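You operate a simulated robot arm through the tools that you are given. There is no shell and no other tool. Be economical: measure what you need, move in short steps, check, and stop when the job is done.

You are at the controls of a simulated two-armed robot. One attempt, no reset.

## Task
Move the scorched pouch to the tray, set heat 3 and seal the red pouch.
Fine: pouch from the rack, spill none; leave it in the sealer, lever up, sealer on.

The check looks at the end state, three seconds after you hand in, the way a careful person would. Anything else that was tipped, shoved, dropped, spilled or broken makes it a failure. Lids that push on must go on centred and level and be pressed home; caps that screw on are set level and turned clockwise until they are tight.

## Robot
Two 7-joint arms with two-finger parallel grippers on one trunk, on a base that drives. Base frame: it is fixed to the floor where the robot stands at the start and does not move with it; the origin is under the middle of the robot, x ahead of it, y to its left, z up. Units: mm, rad, N and s.
The left shoulder is at the start at [71, 156, 1155], the right one opposite. Places, roughly: heat dial [500, -200, 900]; inside of the beige tray [500, -600, 900]; sealer lever [500, -200, 1100]; sealer switch [500, 0, 900]; seat of the pouch sealer [500, -100, 900]. Payload 3.91 kg a hand.
Tool frame (each hand has its own): the origin (TCP) lies between the finger pads and is the grasp point; the fingertips stand 30 mm ahead of it; z points along the fingers, y is the line along which they close. Largest opening 110 mm; finger width 20, thickness 10; the body of the gripper, 48 by 112 mm, starts 55 mm behind the TCP.
Orientation is that of the tool frame in the base frame, as a unit quaternion [x, y, z, w]. With the fingers straight down and closing along the base's y, the tool's x points along the base's -x, its y along +y and its z along -z.

## Interface
- The arms move only by the tool servo_tool. It takes "left_motion", "right_motion" or both (then of equal length, played together; a hand with none holds still); each is text: rows parted by semicolons, each of 6 numbers parted by spaces: the shift along the base's x, y, z in mm, then the turn, a rotation vector about the base's x, y, z in rad. In form: tx ty tz rx ry rz; .... A call has 1 to 8 rows; each row shifts and turns the commanded pose from where the row before left it. "left_hand" and "right_hand" are, for a hand that has rows, the finger opening in mm, from 0 to 110, set as the call begins (left out, the last holds). A row lasts 0.2 s, in which the tool goes at most 50 mm and 0.15 rad; a call with a longer step from one row to the next is refused whole, and so is a gripper value outside its range. Where a pose cannot be reached the arm comes as near as it can. A force on the tool above 60 N (or 10 N above the force at the start of the call, whichever is more), or a blocked arm, ends the call early, and 0.2 s more pass. The fingers move at their own pace (about 108 mm/s each) and stop on an object; they squeeze with about 38 N. The grip force told is the motor's: it shows also when the fingers shut on nothing. Time passes only in rows, and 0.2 s behind the last, so rows that do not move let the fingers close. The reply holds the time, the measured pose of the TCP, the force on the tool along the base axes, the opening and the grip force, in the units named above and with some noise, with the torque about the TCP (base axes, N m) and any sound that the robot's microphone picked up.
- Cameras (640 x 400 px; columns grow to the right, rows downward): "scene" is now at [142.3, -9.9, 1407.4]; the picture's right is [-0.12, -0.99, 0.00], its down [-0.33, 0.04, -0.94] and it looks along [0.94, -0.11, -0.34] (base axes); focal length 214 px, centre (320, 200). "left" rides on the left gripper at [73, -17, -103] in its tool frame; the picture's right is [0.23, 0.97, 0.00], its down [-0.76, 0.18, -0.62] and it looks along [-0.61, 0.14, 0.78] (tool axes); focal length 222 px, centre (320, 200). "right" rides on the right gripper at [72, 17, -103] in its tool frame; the picture's right is [-0.23, 0.97, 0.00], its down [-0.76, -0.18, -0.62] and it looks along [-0.61, -0.14, 0.78] (tool axes); focal length 222 px, centre (320, 200). There is no depth. A picture from a camera that has moved, and an enlarged one, comes with that camera's place and axes in the base frame and with its lens.
- grab_frame(camera): a new picture of that camera. The clock stands still meanwhile.
- lift_body(by): slides the trunk up (or, below 0, down) by that many mm; the arms and the scene camera ride with it, the base frame stays. It gives what a move gives, with no picture.
- drive_base(legs): drives the robot by 1 to 6 legs, each [ahead, left, turn to the left] in mm, mm and rad, along the robot's own axes; the way and the turn of a leg run together, so that a leg with both is an arc; at most 1500 mm and 3.142 rad a leg. The arms and the cameras ride along, it lands a little off, and it stops where it bumps. It gives what a move gives.
- head_to(pan, tilt): turns the head with the scene camera to pan (to the left, within 1.501 rad either way) and tilt (down, from -0.506 to 1.204), counted from straight ahead of the robot. It gives what a move gives.
- enlarge(camera, box): a new picture of the part [left, top, right, bottom] of that camera's present view, enlarged. The clock stands still meanwhile.
- sign_off(): hands the job in; it is judged then, once.

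Work in short steps. Places have to be worked out from the pictures, the camera data and where the tool is seen: move nearer, look again, correct. Check each grasp and each placing, and mend what went wrong. You have 120 turns and 100 pictures in all, those below and enlarged ones among them. Open the grippers and draw the arms clear of the work before you hand the job in, unless the task says otherwise; then end with one line.

The tools are called after "Emit:" as name(argument=value, ...) on one line, values as JSON. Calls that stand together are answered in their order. servo_tool: Moves the arms, as the interface text tells. Its arguments: {"type":"object","properties":{"left_motion":{"type":"string"},"left_hand":{"type":"number"},"right_motion":{"type":"string"},"right_hand":{"type":"number"}},"required":[]} The other tools are called the same way: lift_body (by) slides the trunk up or down; drive_base (legs) drives the base; head_to (pan, tilt) turns the head that bears the scene camera; grab_frame (camera) takes a picture; enlarge (camera, box) takes an enlarged picture of a part of a camera's view; sign_off () hands the job in.

At the start:

```text
clock: 0.0
left_tool_pos: [524.1, 141.1, 1442.4]
left_tool_rot: [-0.001, 1.0, 0.0, 0.0]
left_wrist_force: [-0.1, 0.5, 0.4]
left_moment: [0.01, 0.01, -0.02]
left_gripper_width: 109.9
left_grip_force: 0.0
right_tool_pos: [678.6, -391.9, 1405.4]
right_tool_rot: [0.001, 1.0, 0.0, 0.001]
right_wrist_force: [-0.3, 0.3, 0.4]
right_moment: [-0.03, 0.02, 0.01]
right_gripper_width: 110.0
right_grip_force: 0.1
trunk travel left (down, up): [-600.0, 340.0]
robot x, y, heading: [5.2, 1.4, 0.002]
head pan, tilt: [-0.12, 0.342]
```

scene: 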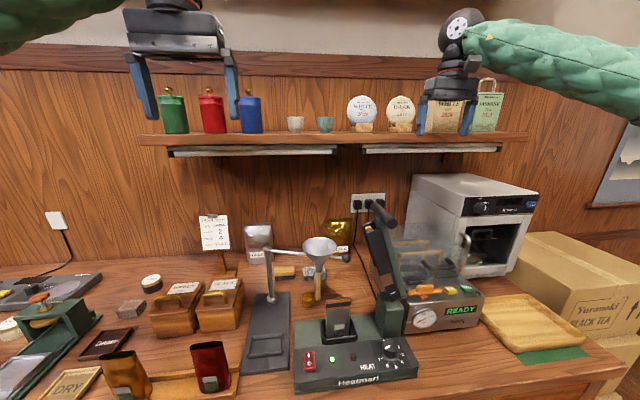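
right: 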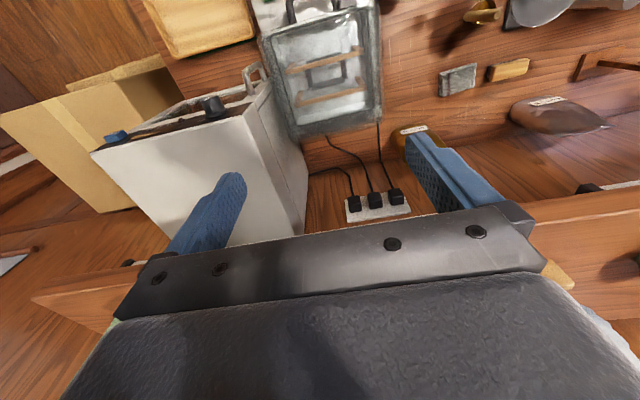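
left: 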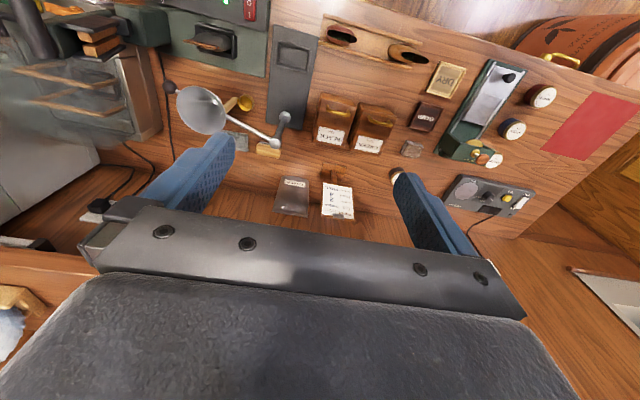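

The scene shows the sealer in front, with a pouch in its seat, and two pouches on a wooden rack to its left. I'll enlarge both areas.

Emit:
enlarge(camera="scene", box=[280, 190, 440, 400])

Emit:
head_to(pan=-0.1, tilt=0.8)

Emit:
grab_frame(camera="scene")

```text
1.90 times, centred on (360, 295) of scene
camera zoom: at [142.3, -9.9, 1407.4], right [-0.12, -0.99, 0.0], down [-0.33, 0.04, -0.94], along [0.94, -0.11, -0.34], focal length 408 px, centre (244, 19)
```

zoom: 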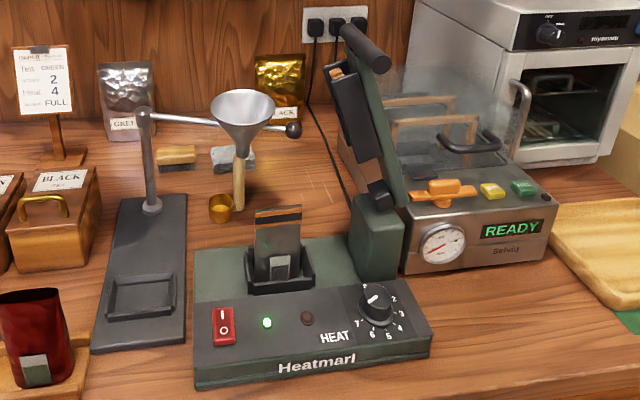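

```text
clock: 0.9
left_tool_pos: [524.3, 140.2, 1441.7]
left_tool_rot: [0.0, 1.0, 0.0, 0.0]
left_wrist_force: [0.2, 0.3, -0.3]
left_moment: [0.01, -0.04, -0.01]
left_gripper_width: 109.8
left_grip_force: 0.1
right_tool_pos: [678.3, -392.2, 1405.4]
right_tool_rot: [0.0, 1.0, 0.0, 0.0]
right_wrist_force: [0.2, -0.2, 0.3]
right_moment: [0.03, 0.0, 0.03]
right_gripper_width: 110.2
right_grip_force: 0.0
trunk travel left (down, up): [-600.0, 340.0]
robot x, y, heading: [-1.6, -0.3, -0.003]
head pan, tilt: [-0.099, 0.799]
```

```text
95 pictures are left
camera scene: at [130.1, -6.7, 1367.0], right [-0.1, -1.0, 0.0], down [-0.71, 0.07, -0.7], along [0.69, -0.07, -0.72], focal length 214 px, centre (320, 200)
```

scene: 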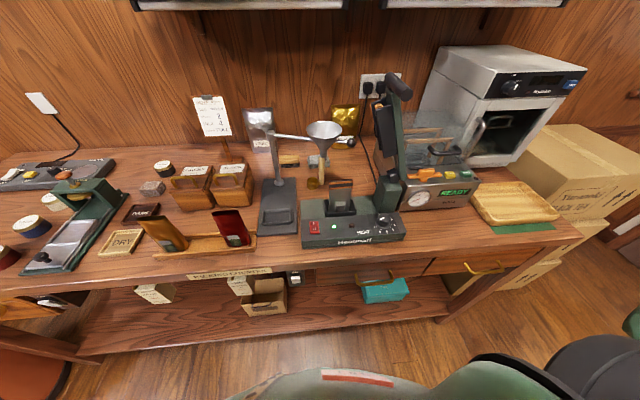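

The layout is clear now. I'll zoom in on the dial, the seat, and the pouch rack.

Emit:
enlarge(camera="scene", box=[290, 170, 420, 251])

Emit:
enlarge(camera="scene", box=[130, 190, 260, 271])

Emit:
enlarge(camera="scene", box=[360, 60, 420, 220])

```text
4.92 times, centred on (355, 210) of scene
camera zoom: at [130.1, -6.7, 1367.0], right [-0.1, -1.0, 0.0], down [-0.71, 0.07, -0.7], along [0.69, -0.07, -0.72], focal length 1056 px, centre (148, 148)
```

zoom: 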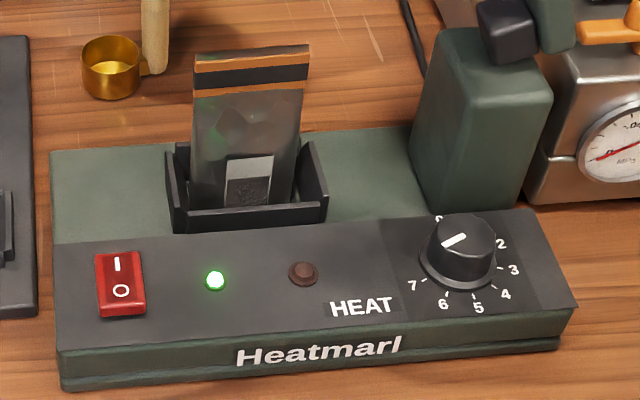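

```text
4.92 times, centred on (195, 230) of scene
camera zoom: at [130.1, -6.7, 1367.0], right [-0.1, -1.0, 0.0], down [-0.71, 0.07, -0.7], along [0.69, -0.07, -0.72], focal length 1056 px, centre (935, 50)
```

zoom: 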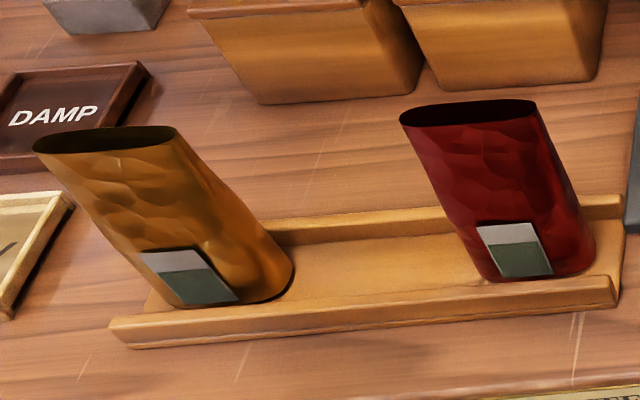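

```text
2.50 times, centred on (390, 140) of scene
camera zoom: at [130.1, -6.7, 1367.0], right [-0.1, -1.0, 0.0], down [-0.71, 0.07, -0.7], along [0.69, -0.07, -0.72], focal length 536 px, centre (145, 350)
```

zoom: 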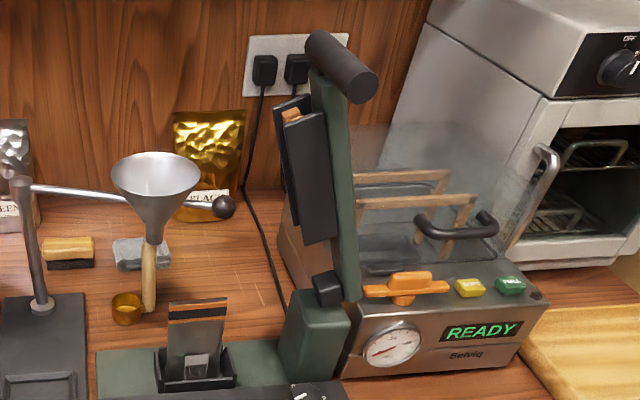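

Handle end is at about (564,-229,1195), so I keep the right hand high and back while bringing it over for a view of the seat and dial.

Emit:
servo_tool(right_motion="-48 0 0 0 0 0;-48 0 0 0 0 0;-48 0 0 0 0 0;-48 0 0 0 0 0;-48 0 0 0 0 0;-40 10 0 0 0 0;-2 40 -10 0 0 0;0 40 -10 0 0 0")

Emit:
servo_tool(right_motion="0 45 -15 0 0 0;0 45 -15 0 0 0;0 45 -15 0 0 0;0 20 -40 0 0 0;0 0 -45 0 0 0;0 0 -20 0 0 0")

Emit:
grab_frame(camera="right")

```text
clock: 2.7
left_tool_pos: [521.5, 142.3, 1443.0]
left_tool_rot: [-0.001, 1.0, -0.002, 0.001]
left_wrist_force: [-1.3, 0.9, 0.4]
left_moment: [-0.05, -0.06, 0.04]
left_gripper_width: 110.0
left_grip_force: 0.1
right_tool_pos: [392.3, -300.0, 1387.0]
right_tool_rot: [0.001, 1.0, -0.001, 0.002]
right_wrist_force: [2.3, 0.4, -2.7]
right_moment: [-0.04, 0.23, -0.04]
right_gripper_width: 109.9
right_grip_force: 0.1
trunk travel left (down, up): [-600.0, 340.0]
robot x, y, heading: [-0.1, -0.4, 0.004]
head pan, tilt: [-0.099, 0.799]
```

```text
clock: 4.1
left_tool_pos: [524.0, 141.8, 1441.0]
left_tool_rot: [-0.001, 1.0, 0.0, 0.0]
left_wrist_force: [0.4, 0.7, 0.3]
left_moment: [-0.03, -0.02, 0.01]
left_gripper_width: 109.9
left_grip_force: 0.0
right_tool_pos: [397.7, -147.1, 1235.5]
right_tool_rot: [0.001, 1.0, 0.0, 0.0]
right_wrist_force: [0.2, 0.4, 0.6]
right_moment: [0.01, 0.0, 0.0]
right_gripper_width: 109.8
right_grip_force: 0.1
trunk travel left (down, up): [-600.0, 340.0]
robot x, y, heading: [-1.1, -0.7, 0.001]
head pan, tilt: [-0.099, 0.799]
```

```text
91 pictures are left
camera right: at [325.1, -130.8, 1338.5], right [0.23, 0.97, 0.0], down [0.76, -0.18, 0.62], along [0.61, -0.14, -0.78], focal length 222 px, centre (320, 200)
```

right: 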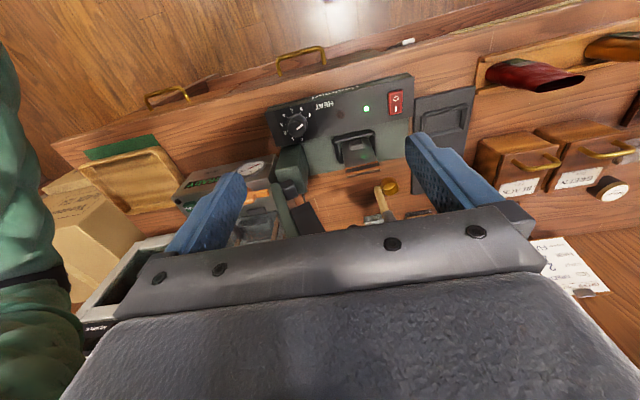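

The image is upside-down relative to the scene, but the dial and seat are visible. I zoom in.

Emit:
enlarge(camera="right", box=[260, 70, 420, 170])

Emit:
enlarge(camera="right", box=[264, 94, 328, 134])

```text
4.00 times, centred on (340, 120) of right
camera zoom: at [325.1, -130.8, 1338.5], right [0.23, 0.97, 0.0], down [0.76, -0.18, 0.62], along [0.61, -0.14, -0.78], focal length 888 px, centre (240, 520)
```

zoom: 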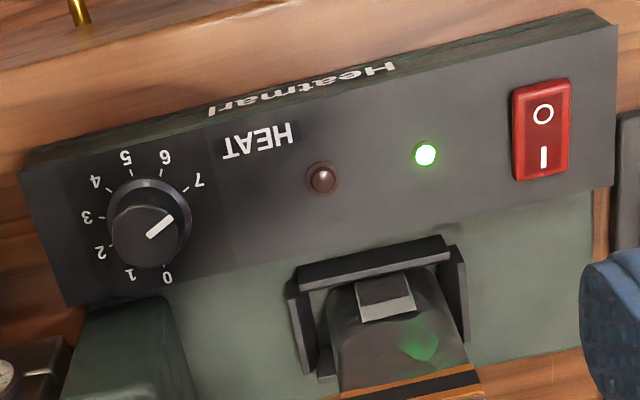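

```text
10.00 times, centred on (296, 114) of right
camera zoom: at [325.1, -130.8, 1338.5], right [0.23, 0.97, 0.0], down [0.76, -0.18, 0.62], along [0.61, -0.14, -0.78], focal length 2221 px, centre (560, 1060)
```

zoom: 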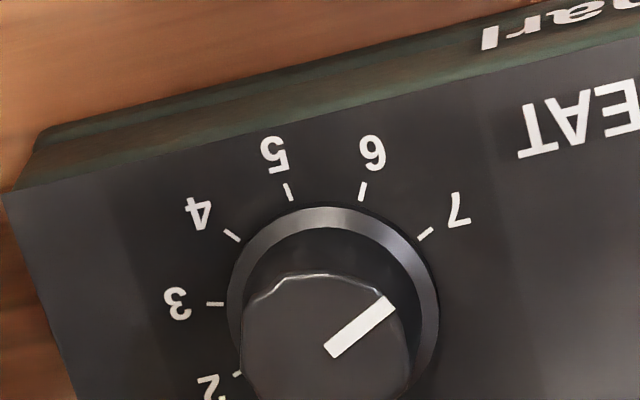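

Dial pointer sits at 7 (knob top ≈ (468,-209,931)); scorched pouch stands in the seat with its top at ≈ (552,-103,990), wide along y. I turn the right hand 90° so that its fingers close along x, with the camera on the left side, away from the lever.

Emit:
servo_tool(right_motion="0 0 0 0 0 -0.143;0 0 0 0 0 -0.143;0 0 0 0 0 -0.143;0 0 0 0 0 -0.143;0 0 0 0 0 -0.143;0 0 0 0 0 -0.143;0 0 0 0 0 -0.143;0 0 0 0 0 -0.143")

Emit:
servo_tool(right_motion="0 10 0 0 0 -0.143;0 10 0 0 0 -0.143;0 10 0 0 0 -0.141;40 10 0 0 0 0;40 7 0 0 0 0")

Emit:
grab_frame(camera="right")

Emit:
grab_frame(camera="scene")

```text
clock: 5.9
left_tool_pos: [523.8, 140.9, 1441.6]
left_tool_rot: [-0.001, 1.0, 0.001, 0.0]
left_wrist_force: [-1.0, -0.6, -0.1]
left_moment: [-0.01, 0.02, 0.02]
left_gripper_width: 110.1
left_grip_force: 0.0
right_tool_pos: [396.3, -145.9, 1236.2]
right_tool_rot: [0.543, 0.84, 0.0, 0.0]
right_wrist_force: [-0.3, -0.2, 1.2]
right_moment: [0.01, 0.0, 0.01]
right_gripper_width: 109.9
right_grip_force: 0.0
trunk travel left (down, up): [-600.0, 340.0]
robot x, y, heading: [1.8, 1.6, 0.004]
head pan, tilt: [-0.099, 0.799]
```

```text
clock: 7.1
left_tool_pos: [523.5, 141.0, 1442.4]
left_tool_rot: [-0.001, 1.0, -0.001, 0.0]
left_wrist_force: [-0.4, 0.1, 0.4]
left_moment: [0.01, 0.0, 0.01]
left_gripper_width: 109.7
left_grip_force: 0.0
right_tool_pos: [475.4, -97.7, 1237.0]
right_tool_rot: [0.708, 0.706, 0.0, 0.001]
right_wrist_force: [-0.1, 0.1, 0.2]
right_moment: [-0.01, 0.0, 0.04]
right_gripper_width: 109.9
right_grip_force: 0.1
trunk travel left (down, up): [-600.0, 340.0]
robot x, y, heading: [1.0, 3.6, -0.004]
head pan, tilt: [-0.099, 0.799]
```

```text
88 pictures are left
camera right: at [494.0, -26.4, 1339.6], right [0.97, -0.23, 0.0], down [-0.18, -0.76, 0.62], along [-0.14, -0.61, -0.78], focal length 222 px, centre (320, 200)
```

right: 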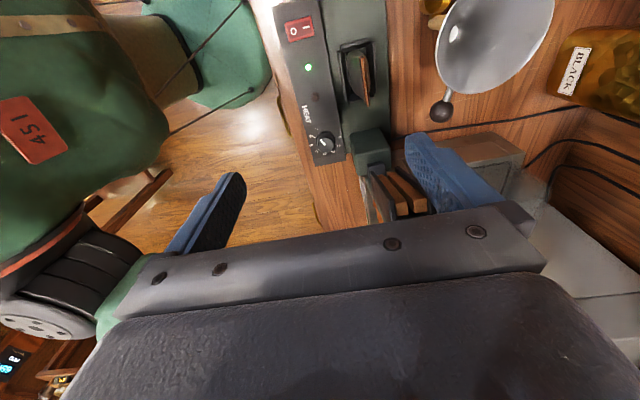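

```text
87 pictures are left
camera scene: at [130.3, -6.6, 1366.9], right [-0.1, -0.99, 0.0], down [-0.71, 0.07, -0.7], along [0.69, -0.07, -0.72], focal length 214 px, centre (320, 200)
```

scene: 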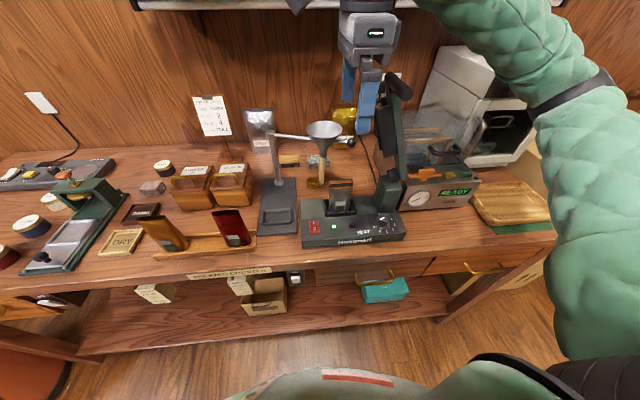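

Good top-side view; enlarge the seat and lever to place them.

Emit:
enlarge(camera="right", box=[290, 20, 450, 220])

```text
2.00 times, centred on (370, 120) of right
camera zoom: at [494.0, -26.4, 1339.6], right [0.97, -0.23, 0.0], down [-0.18, -0.76, 0.62], along [-0.14, -0.61, -0.78], focal length 444 px, centre (220, 360)
```

zoom: 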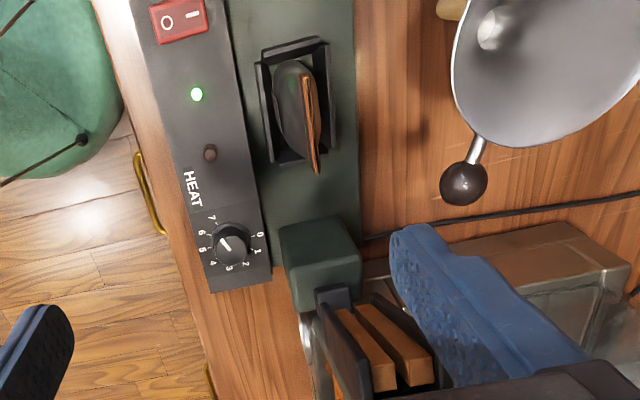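

Jaw bottom ≈ (524,-190,1080) leaning left higher up, funnel rim begins at x≈597. A pitched approach (fingers forward-down, closing along y) clears both, so I undo the yaw while backing off and then pitch by 0.8.

Emit:
servo_tool(right_motion="-10 0 0 0 0 0.143;-10 0 0 0 0 0.143;-10 0 0 0 0 0.143;-10 0 0 0 0 0.143;-10 0 0 0 0 0.143;-10 0 0 0 0 0.143;-10 0 0 0 0 0.143;-5 0 0 0 0 0.143")

Emit:
servo_tool(right_motion="0 0 0 0 0 0.143;0 0 0 0 0 0.143;0 0 0 0 0 0.141;0 0 -10 0 -0.14 0;0 0 -20 0 -0.14 0;0 0 -30 0 -0.14 0;0 0 -30 0 -0.14 0;0 0 -30 0 -0.14 0", right_hand=100)

Emit:
servo_tool(right_motion="0 0 -30 0 -0.1 0;0 -2 -30 0 0 0;0 -2 -20 0 0 0;0 -2 0 0 0 0")

Emit:
grab_frame(camera="right")

Emit:
grab_frame(camera="scene")

```text
clock: 8.9
left_tool_pos: [524.0, 140.2, 1441.0]
left_tool_rot: [-0.001, 1.0, 0.0, 0.0]
left_wrist_force: [-0.1, 0.7, 0.4]
left_moment: [0.0, 0.0, 0.03]
left_gripper_width: 110.0
left_grip_force: 0.1
right_tool_pos: [402.4, -100.4, 1235.8]
right_tool_rot: [0.211, 0.977, 0.0, -0.001]
right_wrist_force: [0.2, 0.8, 0.4]
right_moment: [0.01, 0.0, -0.02]
right_gripper_width: 110.0
right_grip_force: 0.1
trunk travel left (down, up): [-600.0, 340.0]
robot x, y, heading: [-0.8, 0.3, 0.006]
head pan, tilt: [-0.099, 0.799]
```

```text
clock: 10.7
left_tool_pos: [524.5, 141.4, 1441.4]
left_tool_rot: [0.001, 1.0, -0.001, -0.001]
left_wrist_force: [-0.9, -0.2, 0.3]
left_moment: [0.02, 0.04, -0.04]
left_gripper_width: 110.1
left_grip_force: 0.1
right_tool_pos: [493.7, -47.8, 1177.1]
right_tool_rot: [0.0, 0.939, 0.0, 0.343]
right_wrist_force: [0.4, -0.6, 0.6]
right_moment: [0.0, -0.01, -0.05]
right_gripper_width: 99.9
right_grip_force: 0.1
right hand out of reach, approached as far as the arm can: row 5, 6, 7, 8
trunk travel left (down, up): [-600.0, 340.0]
robot x, y, heading: [1.5, 0.2, -0.002]
head pan, tilt: [-0.099, 0.799]
```

```text
clock: 11.7
left_tool_pos: [524.1, 141.0, 1442.3]
left_tool_rot: [-0.001, 1.0, 0.001, 0.0]
left_wrist_force: [-0.2, 0.2, 0.2]
left_moment: [-0.01, -0.01, -0.03]
left_gripper_width: 110.0
left_grip_force: 0.1
right_tool_pos: [527.0, -27.9, 1110.9]
right_tool_rot: [0.001, 0.922, -0.001, 0.388]
right_wrist_force: [-0.5, 0.0, 1.0]
right_moment: [-0.03, 0.01, -0.01]
right_gripper_width: 99.9
right_grip_force: 0.0
right hand out of reach, approached as far as the arm can: row 1, 2, 3
trunk travel left (down, up): [-600.0, 340.0]
robot x, y, heading: [-1.1, 0.9, -0.004]
head pan, tilt: [-0.099, 0.799]
```

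```text
85 pictures are left
camera right: at [403.2, -11.4, 1130.7], right [0.16, 0.97, 0.16], down [0.08, -0.18, 0.98], along [0.98, -0.14, -0.11], focal length 222 px, centre (320, 200)
```

right: 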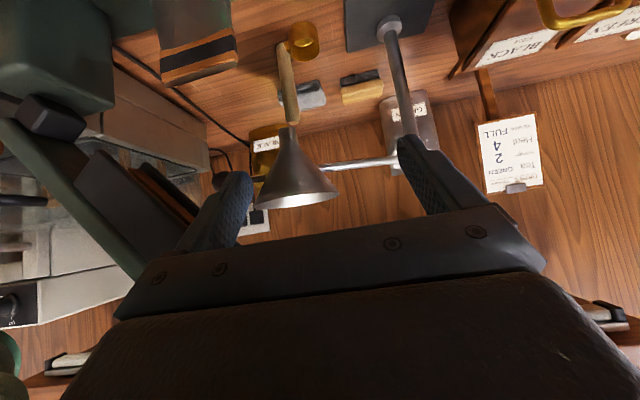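

```text
84 pictures are left
camera scene: at [129.9, -6.5, 1366.9], right [-0.1, -1.0, 0.0], down [-0.71, 0.07, -0.7], along [0.69, -0.07, -0.72], focal length 214 px, centre (320, 200)
```

scene: 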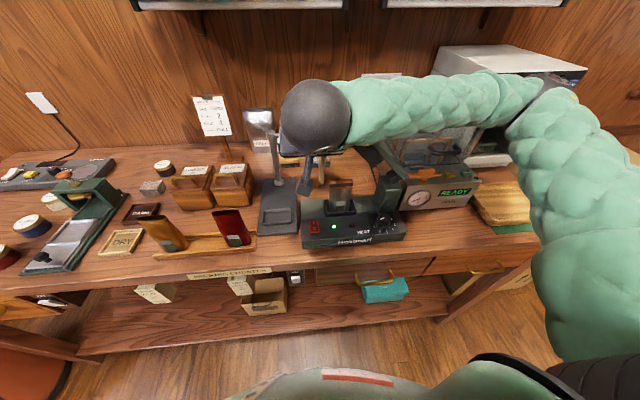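

The arm was too cramped for that pose and crept sideways; the forearm is on the robot's side of the lever. I back the base 250 mm straight off to gain room.

Emit:
drive_base(legs=[[-250, 0, 0]])

Emit:
grab_frame(camera="scene")

```text
clock: 13.6
left_tool_pos: [267.8, 141.7, 1442.1]
left_tool_rot: [-0.002, 1.0, 0.001, 0.0]
left_wrist_force: [-0.2, 0.4, 0.7]
left_moment: [-0.03, -0.01, 0.0]
left_gripper_width: 110.0
left_grip_force: 0.0
right_tool_pos: [272.1, -28.0, 1110.4]
right_tool_rot: [0.0, 0.922, -0.001, 0.388]
right_wrist_force: [-0.7, -0.1, -0.5]
right_moment: [0.03, -0.03, -0.05]
right_gripper_width: 100.0
right_grip_force: 0.0
trunk travel left (down, up): [-600.0, 340.0]
robot x, y, heading: [-253.5, -2.9, 0.002]
head pan, tilt: [-0.099, 0.799]
```

```text
83 pictures are left
camera scene: at [-125.2, -6.5, 1367.0], right [-0.1, -1.0, 0.0], down [-0.71, 0.07, -0.7], along [0.69, -0.07, -0.72], focal length 214 px, centre (320, 200)
```

scene: 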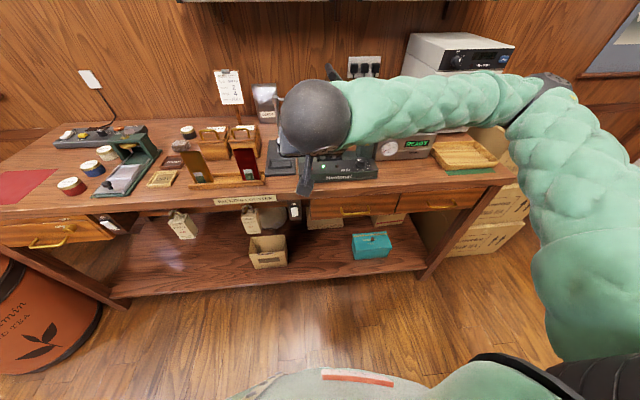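

Now clear. I move the right hand forward and right toward a stand-off ahead of the seat, and see where it lands.

Emit:
servo_tool(right_motion="20 -20 0 0 0 0;20 -20 0 0 0 0;20 -20 0 0 0 0;20 -16 0 0 0 0")

```text
clock: 14.6
left_tool_pos: [269.7, 140.6, 1443.1]
left_tool_rot: [-0.002, 1.0, 0.001, 0.0]
left_wrist_force: [-0.1, -0.3, 0.0]
left_moment: [0.02, -0.01, 0.02]
left_gripper_width: 109.8
left_grip_force: 0.2
right_tool_pos: [352.4, -104.3, 1111.0]
right_tool_rot: [-0.001, 0.922, 0.001, 0.388]
right_wrist_force: [-0.3, -0.3, -0.6]
right_moment: [0.01, -0.01, 0.02]
right_gripper_width: 100.3
right_grip_force: 0.0
trunk travel left (down, up): [-600.0, 340.0]
robot x, y, heading: [-253.8, 0.6, 0.0]
head pan, tilt: [-0.099, 0.799]
```

The hand tracks now. I go to a stand-off at (450,-104,1030).

Emit:
servo_tool(right_motion="25 0 -20 0 0 0;25 0 -20 0 0 0;25 0 -20 0 0 0;23 0 -20 0 0 0")

Emit:
grab_frame(camera="right")

Emit:
enlarge(camera="scene", box=[270, 60, 430, 200])

```text
clock: 15.6
left_tool_pos: [271.0, 141.3, 1441.7]
left_tool_rot: [-0.001, 1.0, 0.0, 0.0]
left_wrist_force: [0.2, -0.4, 0.1]
left_moment: [-0.01, 0.01, 0.04]
left_gripper_width: 110.0
left_grip_force: 0.1
right_tool_pos: [451.0, -104.5, 1029.2]
right_tool_rot: [0.0, 0.921, 0.001, 0.388]
right_wrist_force: [-0.1, -0.6, -0.4]
right_moment: [-0.01, -0.01, 0.0]
right_gripper_width: 100.0
right_grip_force: 0.0
trunk travel left (down, up): [-600.0, 340.0]
robot x, y, heading: [-254.7, 1.8, 0.003]
head pan, tilt: [-0.099, 0.799]
```

```text
82 pictures are left
camera right: at [327.3, -88.2, 1050.0], right [0.16, 0.97, 0.16], down [0.09, -0.18, 0.98], along [0.98, -0.14, -0.11], focal length 222 px, centre (320, 200)
```

right: 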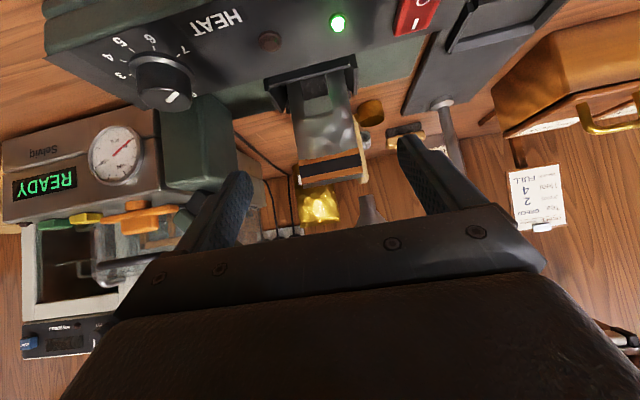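

```text
2.86 times, centred on (350, 130) of scene
camera zoom: at [-123.6, -6.7, 1366.9], right [-0.1, -1.0, 0.0], down [-0.71, 0.07, -0.7], along [0.69, -0.07, -0.72], focal length 613 px, centre (234, 400)
```

zoom: 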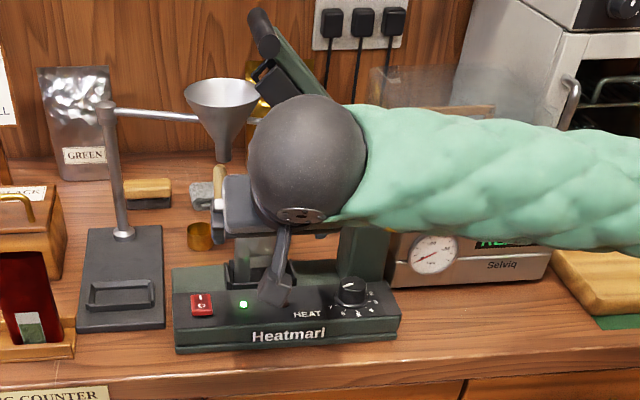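

Pouch top recomputed at about (546,-101,993), 63 mm wide, centred between the fingers. I move above it and down so the fingers flank its upper part.

Emit:
servo_tool(right_motion="32 1 0 0 0 0;32 1 0 0 0 0;29 1 0 0 0 0;0 0 -22 0 0 0;0 0 -22 0 0 0;0 0 -18 0 0 0")

Emit:
grab_frame(camera="right")

```text
clock: 16.9
left_tool_pos: [270.0, 141.2, 1442.0]
left_tool_rot: [-0.002, 1.0, 0.0, -0.001]
left_wrist_force: [0.3, 0.1, -0.6]
left_moment: [-0.01, -0.02, 0.01]
left_gripper_width: 110.1
left_grip_force: 0.0
right_tool_pos: [544.1, -98.6, 968.8]
right_tool_rot: [0.0, 0.921, 0.0, 0.389]
right_wrist_force: [0.0, 0.5, 0.2]
right_moment: [0.03, 0.0, 0.01]
right_gripper_width: 99.9
right_grip_force: 0.1
trunk travel left (down, up): [-600.0, 340.0]
robot x, y, heading: [-250.3, -3.1, -0.003]
head pan, tilt: [-0.099, 0.799]
```

```text
80 pictures are left
camera right: at [420.2, -82.7, 989.2], right [0.16, 0.97, 0.16], down [0.09, -0.18, 0.98], along [0.98, -0.14, -0.11], focal length 222 px, centre (320, 200)
```

right: 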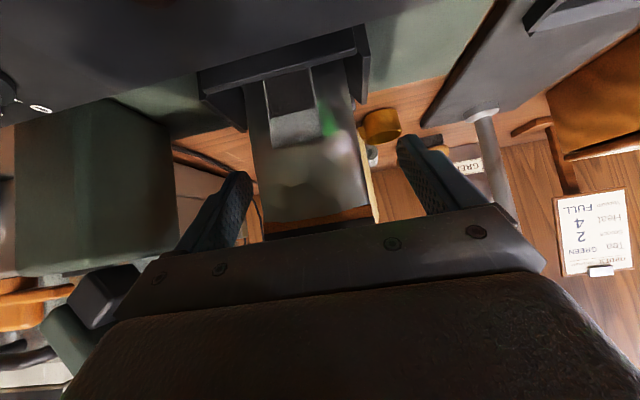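

Pouch sits between the fingers. I close.

Emit:
servo_tool(right_motion="0 0 0 0 0 0;0 0 0 0 0 0;0 0 0 0 0 0", right_hand=0)

Emit:
grab_frame(camera="right")

```text
clock: 17.8
left_tool_pos: [269.8, 141.1, 1441.5]
left_tool_rot: [0.0, 1.0, 0.0, 0.0]
left_wrist_force: [0.0, 0.2, 0.2]
left_moment: [0.01, -0.02, -0.02]
left_gripper_width: 110.0
left_grip_force: 0.0
right_tool_pos: [545.1, -101.1, 968.9]
right_tool_rot: [0.0, 0.921, 0.0, 0.389]
right_wrist_force: [0.0, -7.2, -0.5]
right_moment: [-0.55, 0.0, -0.08]
right_gripper_width: 58.5
right_grip_force: 38.0
trunk travel left (down, up): [-600.0, 340.0]
robot x, y, heading: [-251.7, 1.5, 0.007]
head pan, tilt: [-0.099, 0.799]
```

```text
79 pictures are left
camera right: at [420.1, -83.7, 989.2], right [0.16, 0.97, 0.16], down [0.09, -0.18, 0.98], along [0.98, -0.14, -0.11], focal length 222 px, centre (320, 200)
```

right: 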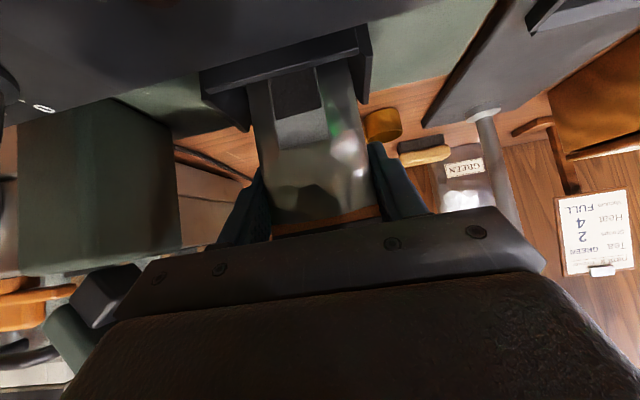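

Gripped at 58.5 mm. A small sideways load (-7 N in y), so I ease -2 mm and lift slowly.

Emit:
servo_tool(right_motion="0 -1 5 0 0 0;0 -1 8 0 0 0;0 0 15 0 0 0;0 0 20 0 0 0;0 0 20 0 0 0;0 0 20 0 0 0")

Emit:
grab_frame(camera="right")

Emit:
grab_frame(camera="scene")

```text
clock: 19.1
left_tool_pos: [268.0, 140.9, 1441.8]
left_tool_rot: [-0.001, 1.0, 0.001, -0.001]
left_wrist_force: [-0.1, 0.5, -0.7]
left_moment: [-0.01, 0.0, 0.0]
left_gripper_width: 109.9
left_grip_force: 0.2
right_tool_pos: [543.8, -103.0, 1058.0]
right_tool_rot: [0.0, 0.921, 0.0, 0.389]
right_wrist_force: [0.3, 0.5, -0.3]
right_moment: [0.01, 0.01, -0.02]
right_gripper_width: 58.7
right_grip_force: 37.9
trunk travel left (down, up): [-600.0, 340.0]
robot x, y, heading: [-254.5, -1.4, 0.002]
head pan, tilt: [-0.099, 0.799]
```

```text
78 pictures are left
camera right: at [419.7, -86.5, 1077.5], right [0.16, 0.97, 0.16], down [0.09, -0.18, 0.98], along [0.98, -0.14, -0.11], focal length 222 px, centre (320, 200)
```

right: 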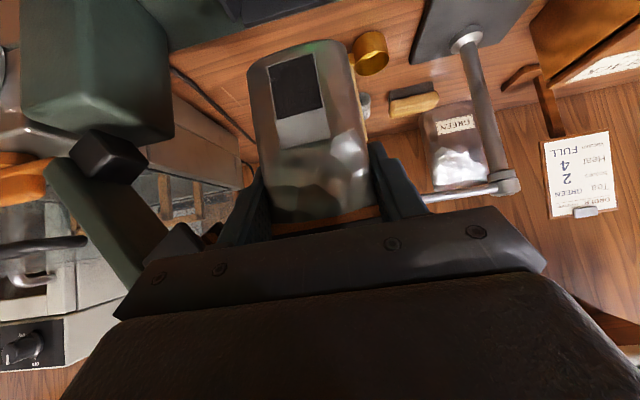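

```text
77 pictures are left
camera scene: at [-124.6, -6.4, 1367.0], right [-0.1, -1.0, 0.0], down [-0.71, 0.07, -0.7], along [0.69, -0.07, -0.72], focal length 214 px, centre (320, 200)
```

scene: 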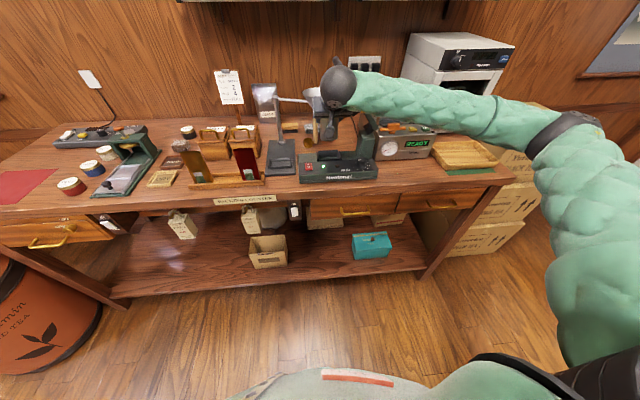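

The scorched pouch is out cleanly. I pull it back toward the robot, then drive the base 300 mm right to line up with the tray at about (503,-622).

Emit:
servo_tool(right_motion="-15 0 5 0 0 0;-25 0 5 0 0 0;-30 0 5 0 0 0;-30 0 5 0 0 0;-30 0 5 0 0 0;-30 0 5 0 0 0")

Emit:
drive_base(legs=[[0, -300, 0]])

Emit:
head_to(pan=-0.45, tilt=0.75)

Emit:
grab_frame(camera="scene")

Emit:
grab_frame(camera="right")

```text
clock: 20.6
left_tool_pos: [268.9, 141.0, 1442.5]
left_tool_rot: [-0.001, 1.0, -0.001, 0.0]
left_wrist_force: [-0.8, 0.1, 0.4]
left_moment: [-0.07, -0.06, -0.01]
left_gripper_width: 110.2
left_grip_force: 0.1
right_tool_pos: [383.2, -103.9, 1085.5]
right_tool_rot: [0.0, 0.922, -0.001, 0.388]
right_wrist_force: [-0.1, 0.0, 0.2]
right_moment: [-0.04, 0.0, 0.0]
right_gripper_width: 58.7
right_grip_force: 38.0
trunk travel left (down, up): [-600.0, 340.0]
robot x, y, heading: [-253.5, 1.6, 0.005]
head pan, tilt: [-0.099, 0.799]
```

```text
clock: 22.6
left_tool_pos: [270.7, -162.8, 1441.6]
left_tool_rot: [0.001, 1.0, 0.0, 0.0]
left_wrist_force: [0.1, -0.2, 0.1]
left_moment: [0.02, -0.01, 0.0]
left_gripper_width: 110.2
left_grip_force: 0.0
right_tool_pos: [383.5, -406.9, 1084.6]
right_tool_rot: [0.002, 0.922, -0.001, 0.388]
right_wrist_force: [-0.4, -0.7, -0.5]
right_moment: [0.0, 0.0, 0.01]
right_gripper_width: 58.7
right_grip_force: 38.0
trunk travel left (down, up): [-600.0, 340.0]
robot x, y, heading: [-255.0, -296.8, 0.002]
head pan, tilt: [-0.099, 0.799]
```

```text
clock: 23.4
left_tool_pos: [269.4, -160.1, 1441.3]
left_tool_rot: [0.001, 1.0, 0.0, -0.001]
left_wrist_force: [0.6, -0.2, 0.6]
left_moment: [-0.03, 0.01, 0.04]
left_gripper_width: 110.3
left_grip_force: 0.1
right_tool_pos: [384.0, -405.5, 1084.6]
right_tool_rot: [0.002, 0.921, -0.002, 0.388]
right_wrist_force: [-0.5, 0.7, 0.4]
right_moment: [0.01, 0.01, -0.03]
right_gripper_width: 58.6
right_grip_force: 38.0
trunk travel left (down, up): [-600.0, 340.0]
robot x, y, heading: [-252.9, -296.9, 0.003]
head pan, tilt: [-0.45, 0.75]
```

```text
76 pictures are left
camera scene: at [-130.1, -334.8, 1370.9], right [-0.44, -0.9, 0.0], down [-0.61, 0.3, -0.73], along [0.66, -0.32, -0.68], focal length 214 px, centre (320, 200)
```

scene: 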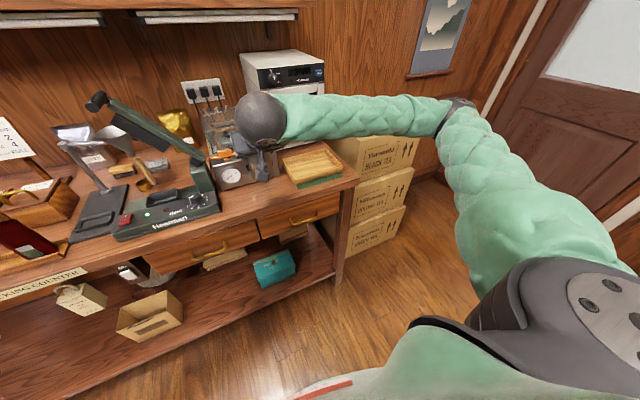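

```text
75 pictures are left
camera right: at [260.1, -388.4, 1104.5], right [0.16, 0.97, 0.16], down [0.09, -0.18, 0.98], along [0.98, -0.15, -0.11], focal length 222 px, centre (320, 200)
```

right: 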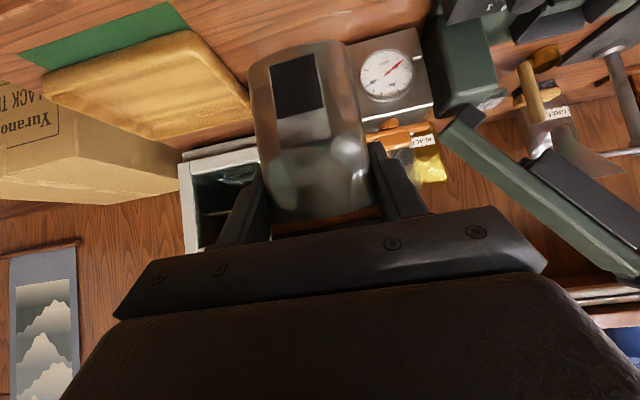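

Tray centre is about (485,-602). I carry the pouch above it at height.

Emit:
servo_tool(right_motion="13 -28 0 0 0 0;13 -28 0 0 0 0;13 -28 0 0 0 0;13 -28 0 0 0 0;13 -28 0 0 0 0;13 -28 0 0 0 0;13 -27 0 0 0 0")

Emit:
grab_frame(camera="scene")

Emit:
grab_frame(camera="right")

```text
clock: 25.0
left_tool_pos: [270.8, -161.6, 1440.4]
left_tool_rot: [0.0, 1.0, 0.0, 0.0]
left_wrist_force: [-0.4, -0.6, 0.7]
left_moment: [-0.03, -0.04, -0.02]
left_gripper_width: 110.0
left_grip_force: 0.2
right_tool_pos: [475.2, -602.6, 1084.5]
right_tool_rot: [0.002, 0.921, -0.001, 0.389]
right_wrist_force: [0.7, 0.3, 0.3]
right_moment: [0.05, 0.0, 0.05]
right_gripper_width: 58.8
right_grip_force: 37.6
trunk travel left (down, up): [-600.0, 340.0]
robot x, y, heading: [-252.2, -301.8, 0.002]
head pan, tilt: [-0.45, 0.75]
```

```text
74 pictures are left
camera scene: at [-130.1, -335.9, 1370.9], right [-0.44, -0.9, 0.0], down [-0.61, 0.3, -0.73], along [0.66, -0.32, -0.68], focal length 214 px, centre (320, 200)
```

scene: 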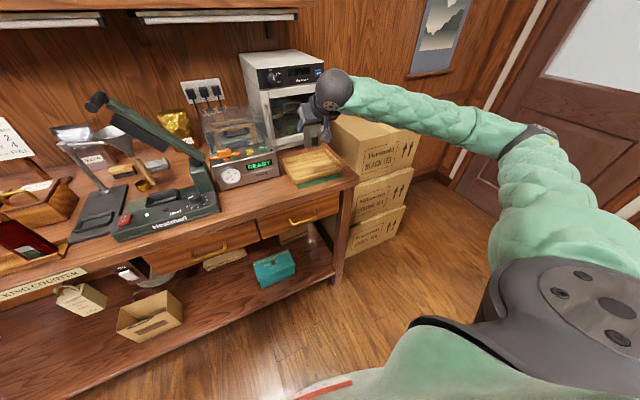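

```text
73 pictures are left
camera right: at [352.1, -584.8, 1103.6], right [0.16, 0.97, 0.16], down [0.09, -0.18, 0.98], along [0.98, -0.14, -0.11], focal length 222 px, centre (320, 200)
```

right: 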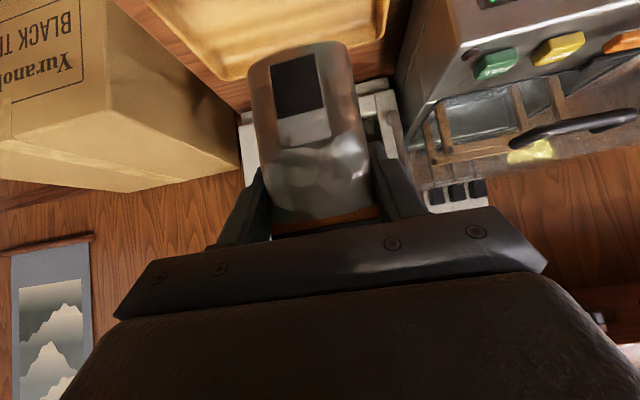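

Pouch bottom is ~88 mm below the TCP; the tray's far rim is at x≈576, its middle about (500,-603). I shift to x=500 and lower.

Emit:
servo_tool(right_motion="24 0 -10 0 0 0;0 0 -20 0 0 0;0 0 -20 0 0 0;0 0 -15 0 0 0;0 0 -5 0 0 0")

Emit:
enlarge(camera="scene", box=[240, 90, 400, 200])

Emit:
grab_frame(camera="right")

```text
clock: 26.2
left_tool_pos: [269.8, -160.4, 1440.6]
left_tool_rot: [0.001, 1.0, 0.0, 0.0]
left_wrist_force: [0.1, -0.5, -0.4]
left_moment: [-0.02, -0.01, 0.03]
left_gripper_width: 110.1
left_grip_force: 0.2
right_tool_pos: [498.2, -600.6, 1014.8]
right_tool_rot: [0.002, 0.922, -0.002, 0.388]
right_wrist_force: [-0.5, -1.0, 0.0]
right_moment: [0.0, -0.01, 0.01]
right_gripper_width: 58.5
right_grip_force: 38.4
trunk travel left (down, up): [-600.0, 340.0]
robot x, y, heading: [-253.8, -301.9, 0.001]
head pan, tilt: [-0.45, 0.75]
```

```text
3.64 times, centred on (320, 145) of scene
camera zoom: at [-130.2, -335.3, 1371.0], right [-0.44, -0.9, 0.0], down [-0.61, 0.3, -0.73], along [0.66, -0.32, -0.68], focal length 780 px, centre (320, 400)
```

zoom: 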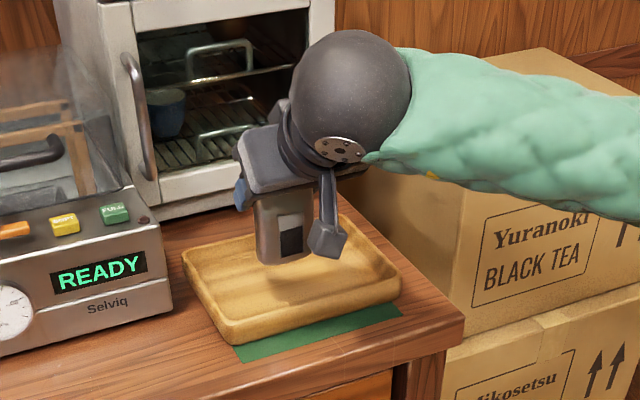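

```text
71 pictures are left
camera right: at [375.1, -583.8, 1034.3], right [0.16, 0.97, 0.16], down [0.09, -0.18, 0.98], along [0.98, -0.15, -0.11], focal length 222 px, centre (320, 200)
```

right: 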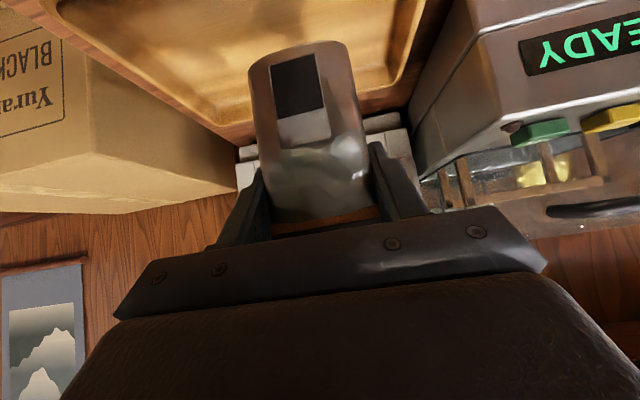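

Pouch hangs over the tray, about centred. I lower gently to contact.

Emit:
servo_tool(right_motion="-5 -4 -8 0 0 0;-5 -4 -6 0 0 0;0 0 -5 0 0 0;0 0 -4 0 0 0")

Emit:
enlarge(camera="scene", box=[260, 110, 380, 190])

```text
clock: 27.2
left_tool_pos: [269.8, -161.8, 1441.6]
left_tool_rot: [0.001, 1.0, 0.0, 0.0]
left_wrist_force: [0.9, -0.1, -0.2]
left_moment: [-0.03, 0.01, -0.05]
left_gripper_width: 110.0
left_grip_force: 0.1
right_tool_pos: [488.6, -608.5, 991.5]
right_tool_rot: [0.002, 0.922, -0.001, 0.388]
right_wrist_force: [0.2, -0.9, -0.2]
right_moment: [0.03, 0.01, 0.0]
right_gripper_width: 58.6
right_grip_force: 37.6
trunk travel left (down, up): [-600.0, 340.0]
robot x, y, heading: [-254.4, -298.6, -0.004]
head pan, tilt: [-0.45, 0.75]
```

```text
5.00 times, centred on (320, 150) of scene
camera zoom: at [-130.2, -335.5, 1371.0], right [-0.44, -0.9, 0.0], down [-0.61, 0.3, -0.73], along [0.66, -0.32, -0.68], focal length 1072 px, centre (320, 450)
```

zoom: 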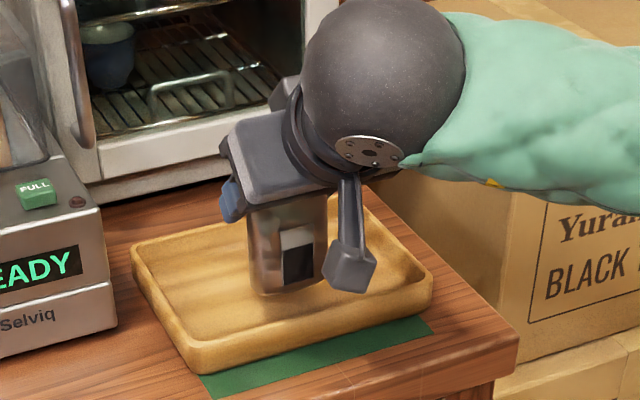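

No contact force yet. I keep lowering in small steps.

Emit:
servo_tool(right_motion="0 0 -3 0 0 0;0 0 -3 0 0 0;0 0 -2 0 0 0;0 0 -2 0 0 0")

Emit:
enlarge(camera="scene", box=[270, 120, 350, 180])

```text
clock: 28.2
left_tool_pos: [270.7, -160.3, 1442.5]
left_tool_rot: [0.001, 1.0, 0.0, 0.0]
left_wrist_force: [-0.4, 0.4, 0.2]
left_moment: [-0.02, -0.01, 0.02]
left_gripper_width: 110.1
left_grip_force: 0.1
right_tool_pos: [488.1, -608.7, 981.9]
right_tool_rot: [0.002, 0.922, 0.0, 0.388]
right_wrist_force: [-0.1, 0.2, -0.2]
right_moment: [0.0, 0.03, 0.01]
right_gripper_width: 58.6
right_grip_force: 38.0
trunk travel left (down, up): [-600.0, 340.0]
robot x, y, heading: [-253.2, -302.1, -0.004]
head pan, tilt: [-0.45, 0.75]
```

```text
6.67 times, centred on (310, 150) of scene
camera zoom: at [-130.1, -335.4, 1371.0], right [-0.44, -0.9, 0.0], down [-0.61, 0.3, -0.73], along [0.66, -0.32, -0.68], focal length 1430 px, centre (387, 533)
```

zoom: 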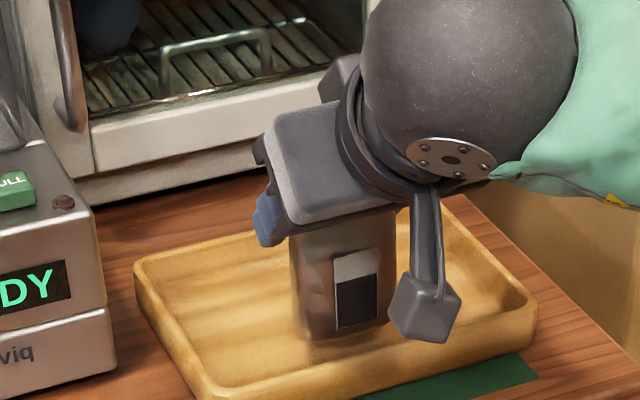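

Still no contact; continue down.

Emit:
servo_tool(right_motion="0 0 -2 0 0 0;0 0 -2 0 0 0;0 0 -2 0 0 0;0 0 -2 0 0 0")

```text
clock: 29.2
left_tool_pos: [269.9, -161.2, 1442.4]
left_tool_rot: [0.001, 1.0, -0.001, 0.001]
left_wrist_force: [0.0, -0.1, -0.3]
left_moment: [-0.01, 0.01, 0.0]
left_gripper_width: 110.0
left_grip_force: 0.1
right_tool_pos: [489.4, -609.3, 973.4]
right_tool_rot: [0.002, 0.922, -0.001, 0.387]
right_wrist_force: [-0.6, -0.2, -0.6]
right_moment: [-0.01, 0.0, 0.01]
right_gripper_width: 58.5
right_grip_force: 37.7
trunk travel left (down, up): [-600.0, 340.0]
robot x, y, heading: [-255.8, -299.4, -0.004]
head pan, tilt: [-0.45, 0.75]
```

Emit:
servo_tool(right_motion="0 0 -2 0 0 0;0 0 -2 0 0 0;0 0 -2 0 0 0;0 0 -2 0 0 0")

Emit:
enlarge(camera="scene", box=[270, 120, 350, 180])

```text
clock: 30.2
left_tool_pos: [270.7, -160.3, 1440.6]
left_tool_rot: [0.001, 1.0, 0.0, 0.0]
left_wrist_force: [-0.8, -0.4, 0.1]
left_moment: [0.01, -0.01, -0.01]
left_gripper_width: 110.0
left_grip_force: 0.0
right_tool_pos: [488.4, -608.2, 965.5]
right_tool_rot: [0.003, 0.922, -0.001, 0.388]
right_wrist_force: [1.0, -0.4, 1.1]
right_moment: [-0.01, -0.04, -0.01]
right_gripper_width: 58.7
right_grip_force: 38.3
trunk travel left (down, up): [-600.0, 340.0]
robot x, y, heading: [-253.7, -295.7, -0.006]
head pan, tilt: [-0.45, 0.75]
```

```text
6.67 times, centred on (310, 150) of scene
camera zoom: at [-130.1, -335.4, 1370.9], right [-0.44, -0.9, 0.0], down [-0.61, 0.3, -0.73], along [0.66, -0.32, -0.68], focal length 1430 px, centre (387, 533)
```

zoom: 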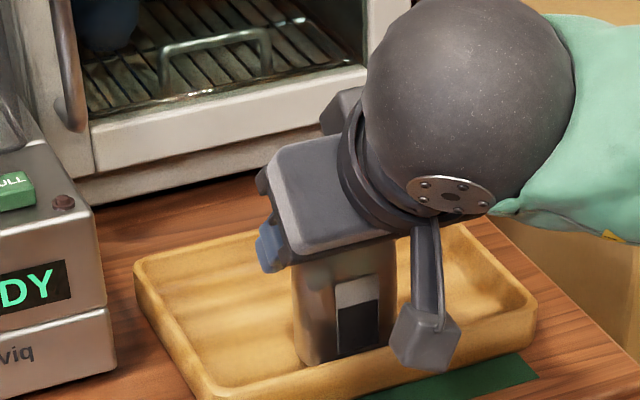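

Slight upward force begins. One or two more millimetres to seat it.

Emit:
servo_tool(right_motion="0 0 -1.5 0 0 0;0 0 -1.5 0 0 0;0 0 -1 0 0 0;0 0 0 0 0 0")

```text
clock: 31.2
left_tool_pos: [270.5, -162.2, 1441.5]
left_tool_rot: [0.002, 1.0, 0.0, 0.0]
left_wrist_force: [-0.1, 0.0, -0.5]
left_moment: [0.01, -0.01, 0.0]
left_gripper_width: 109.8
left_grip_force: 0.0
right_tool_pos: [488.4, -609.2, 963.4]
right_tool_rot: [0.002, 0.922, 0.0, 0.388]
right_wrist_force: [0.2, -0.2, 1.7]
right_moment: [0.02, -0.01, 0.02]
right_gripper_width: 58.4
right_grip_force: 37.9
trunk travel left (down, up): [-600.0, 340.0]
robot x, y, heading: [-254.7, -301.6, 0.002]
head pan, tilt: [-0.45, 0.75]
```

The z lags the command, so contact is starting; a touch more to confirm.

Emit:
servo_tool(right_motion="0 0 -2 0 0 0;0 0 -2 0 0 0;0 0 0 0 0 0")

```text
clock: 32.0
left_tool_pos: [267.9, -161.0, 1441.8]
left_tool_rot: [0.002, 1.0, -0.001, 0.0]
left_wrist_force: [-0.2, -0.6, 0.3]
left_moment: [0.03, 0.02, -0.01]
left_gripper_width: 110.1
left_grip_force: 0.1
right_tool_pos: [488.2, -608.5, 959.8]
right_tool_rot: [0.001, 0.921, -0.001, 0.391]
right_wrist_force: [1.4, -1.9, 23.9]
right_moment: [0.05, -0.01, 0.05]
right_gripper_width: 58.6
right_grip_force: 37.9
trunk travel left (down, up): [-600.0, 340.0]
robot x, y, heading: [-252.7, -304.1, -0.002]
head pan, tilt: [-0.45, 0.75]
```

Contact at 24 N. I ease up 2 mm and open the fingers.

Emit:
servo_tool(right_motion="0 0 2 0 0 0;0 0 0 0 0 0")

Emit:
servo_tool(right_motion="0 0 0 0 0 0;0 0 0 0 0 0;0 0 0 0 0 0", right_hand=90)

Emit:
grab_frame(camera="right")

```text
clock: 32.6
left_tool_pos: [268.0, -160.2, 1442.8]
left_tool_rot: [0.001, 1.0, 0.0, 0.001]
left_wrist_force: [0.4, 0.4, -0.2]
left_moment: [-0.01, 0.01, 0.03]
left_gripper_width: 109.9
left_grip_force: 0.1
right_tool_pos: [487.3, -608.4, 960.8]
right_tool_rot: [0.001, 0.921, -0.001, 0.389]
right_wrist_force: [1.3, -1.8, 18.6]
right_moment: [-0.02, -0.05, 0.01]
right_gripper_width: 58.6
right_grip_force: 37.9
trunk travel left (down, up): [-600.0, 340.0]
robot x, y, heading: [-253.6, -298.7, -0.004]
head pan, tilt: [-0.45, 0.75]
```

```text
clock: 33.4
left_tool_pos: [269.4, -161.5, 1440.8]
left_tool_rot: [0.001, 1.0, 0.001, 0.0]
left_wrist_force: [0.4, 0.3, 0.2]
left_moment: [0.0, 0.0, -0.01]
left_gripper_width: 110.1
left_grip_force: 0.0
right_tool_pos: [489.0, -608.7, 958.8]
right_tool_rot: [0.001, 0.921, 0.0, 0.389]
right_wrist_force: [-0.9, 0.0, 0.2]
right_moment: [0.0, 0.02, -0.02]
right_gripper_width: 89.8
right_grip_force: 0.1
trunk travel left (down, up): [-600.0, 340.0]
robot x, y, heading: [-254.9, -306.0, -0.002]
head pan, tilt: [-0.45, 0.75]
```

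```text
67 pictures are left
camera right: at [365.0, -591.5, 979.2], right [0.16, 0.97, 0.16], down [0.09, -0.18, 0.98], along [0.98, -0.15, -0.11], focal length 222 px, centre (320, 200)
```

right: 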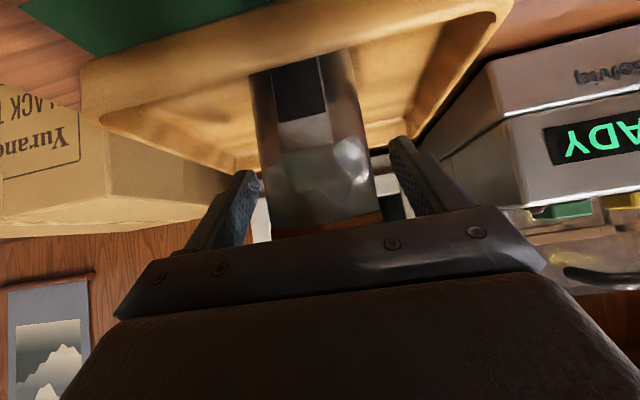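

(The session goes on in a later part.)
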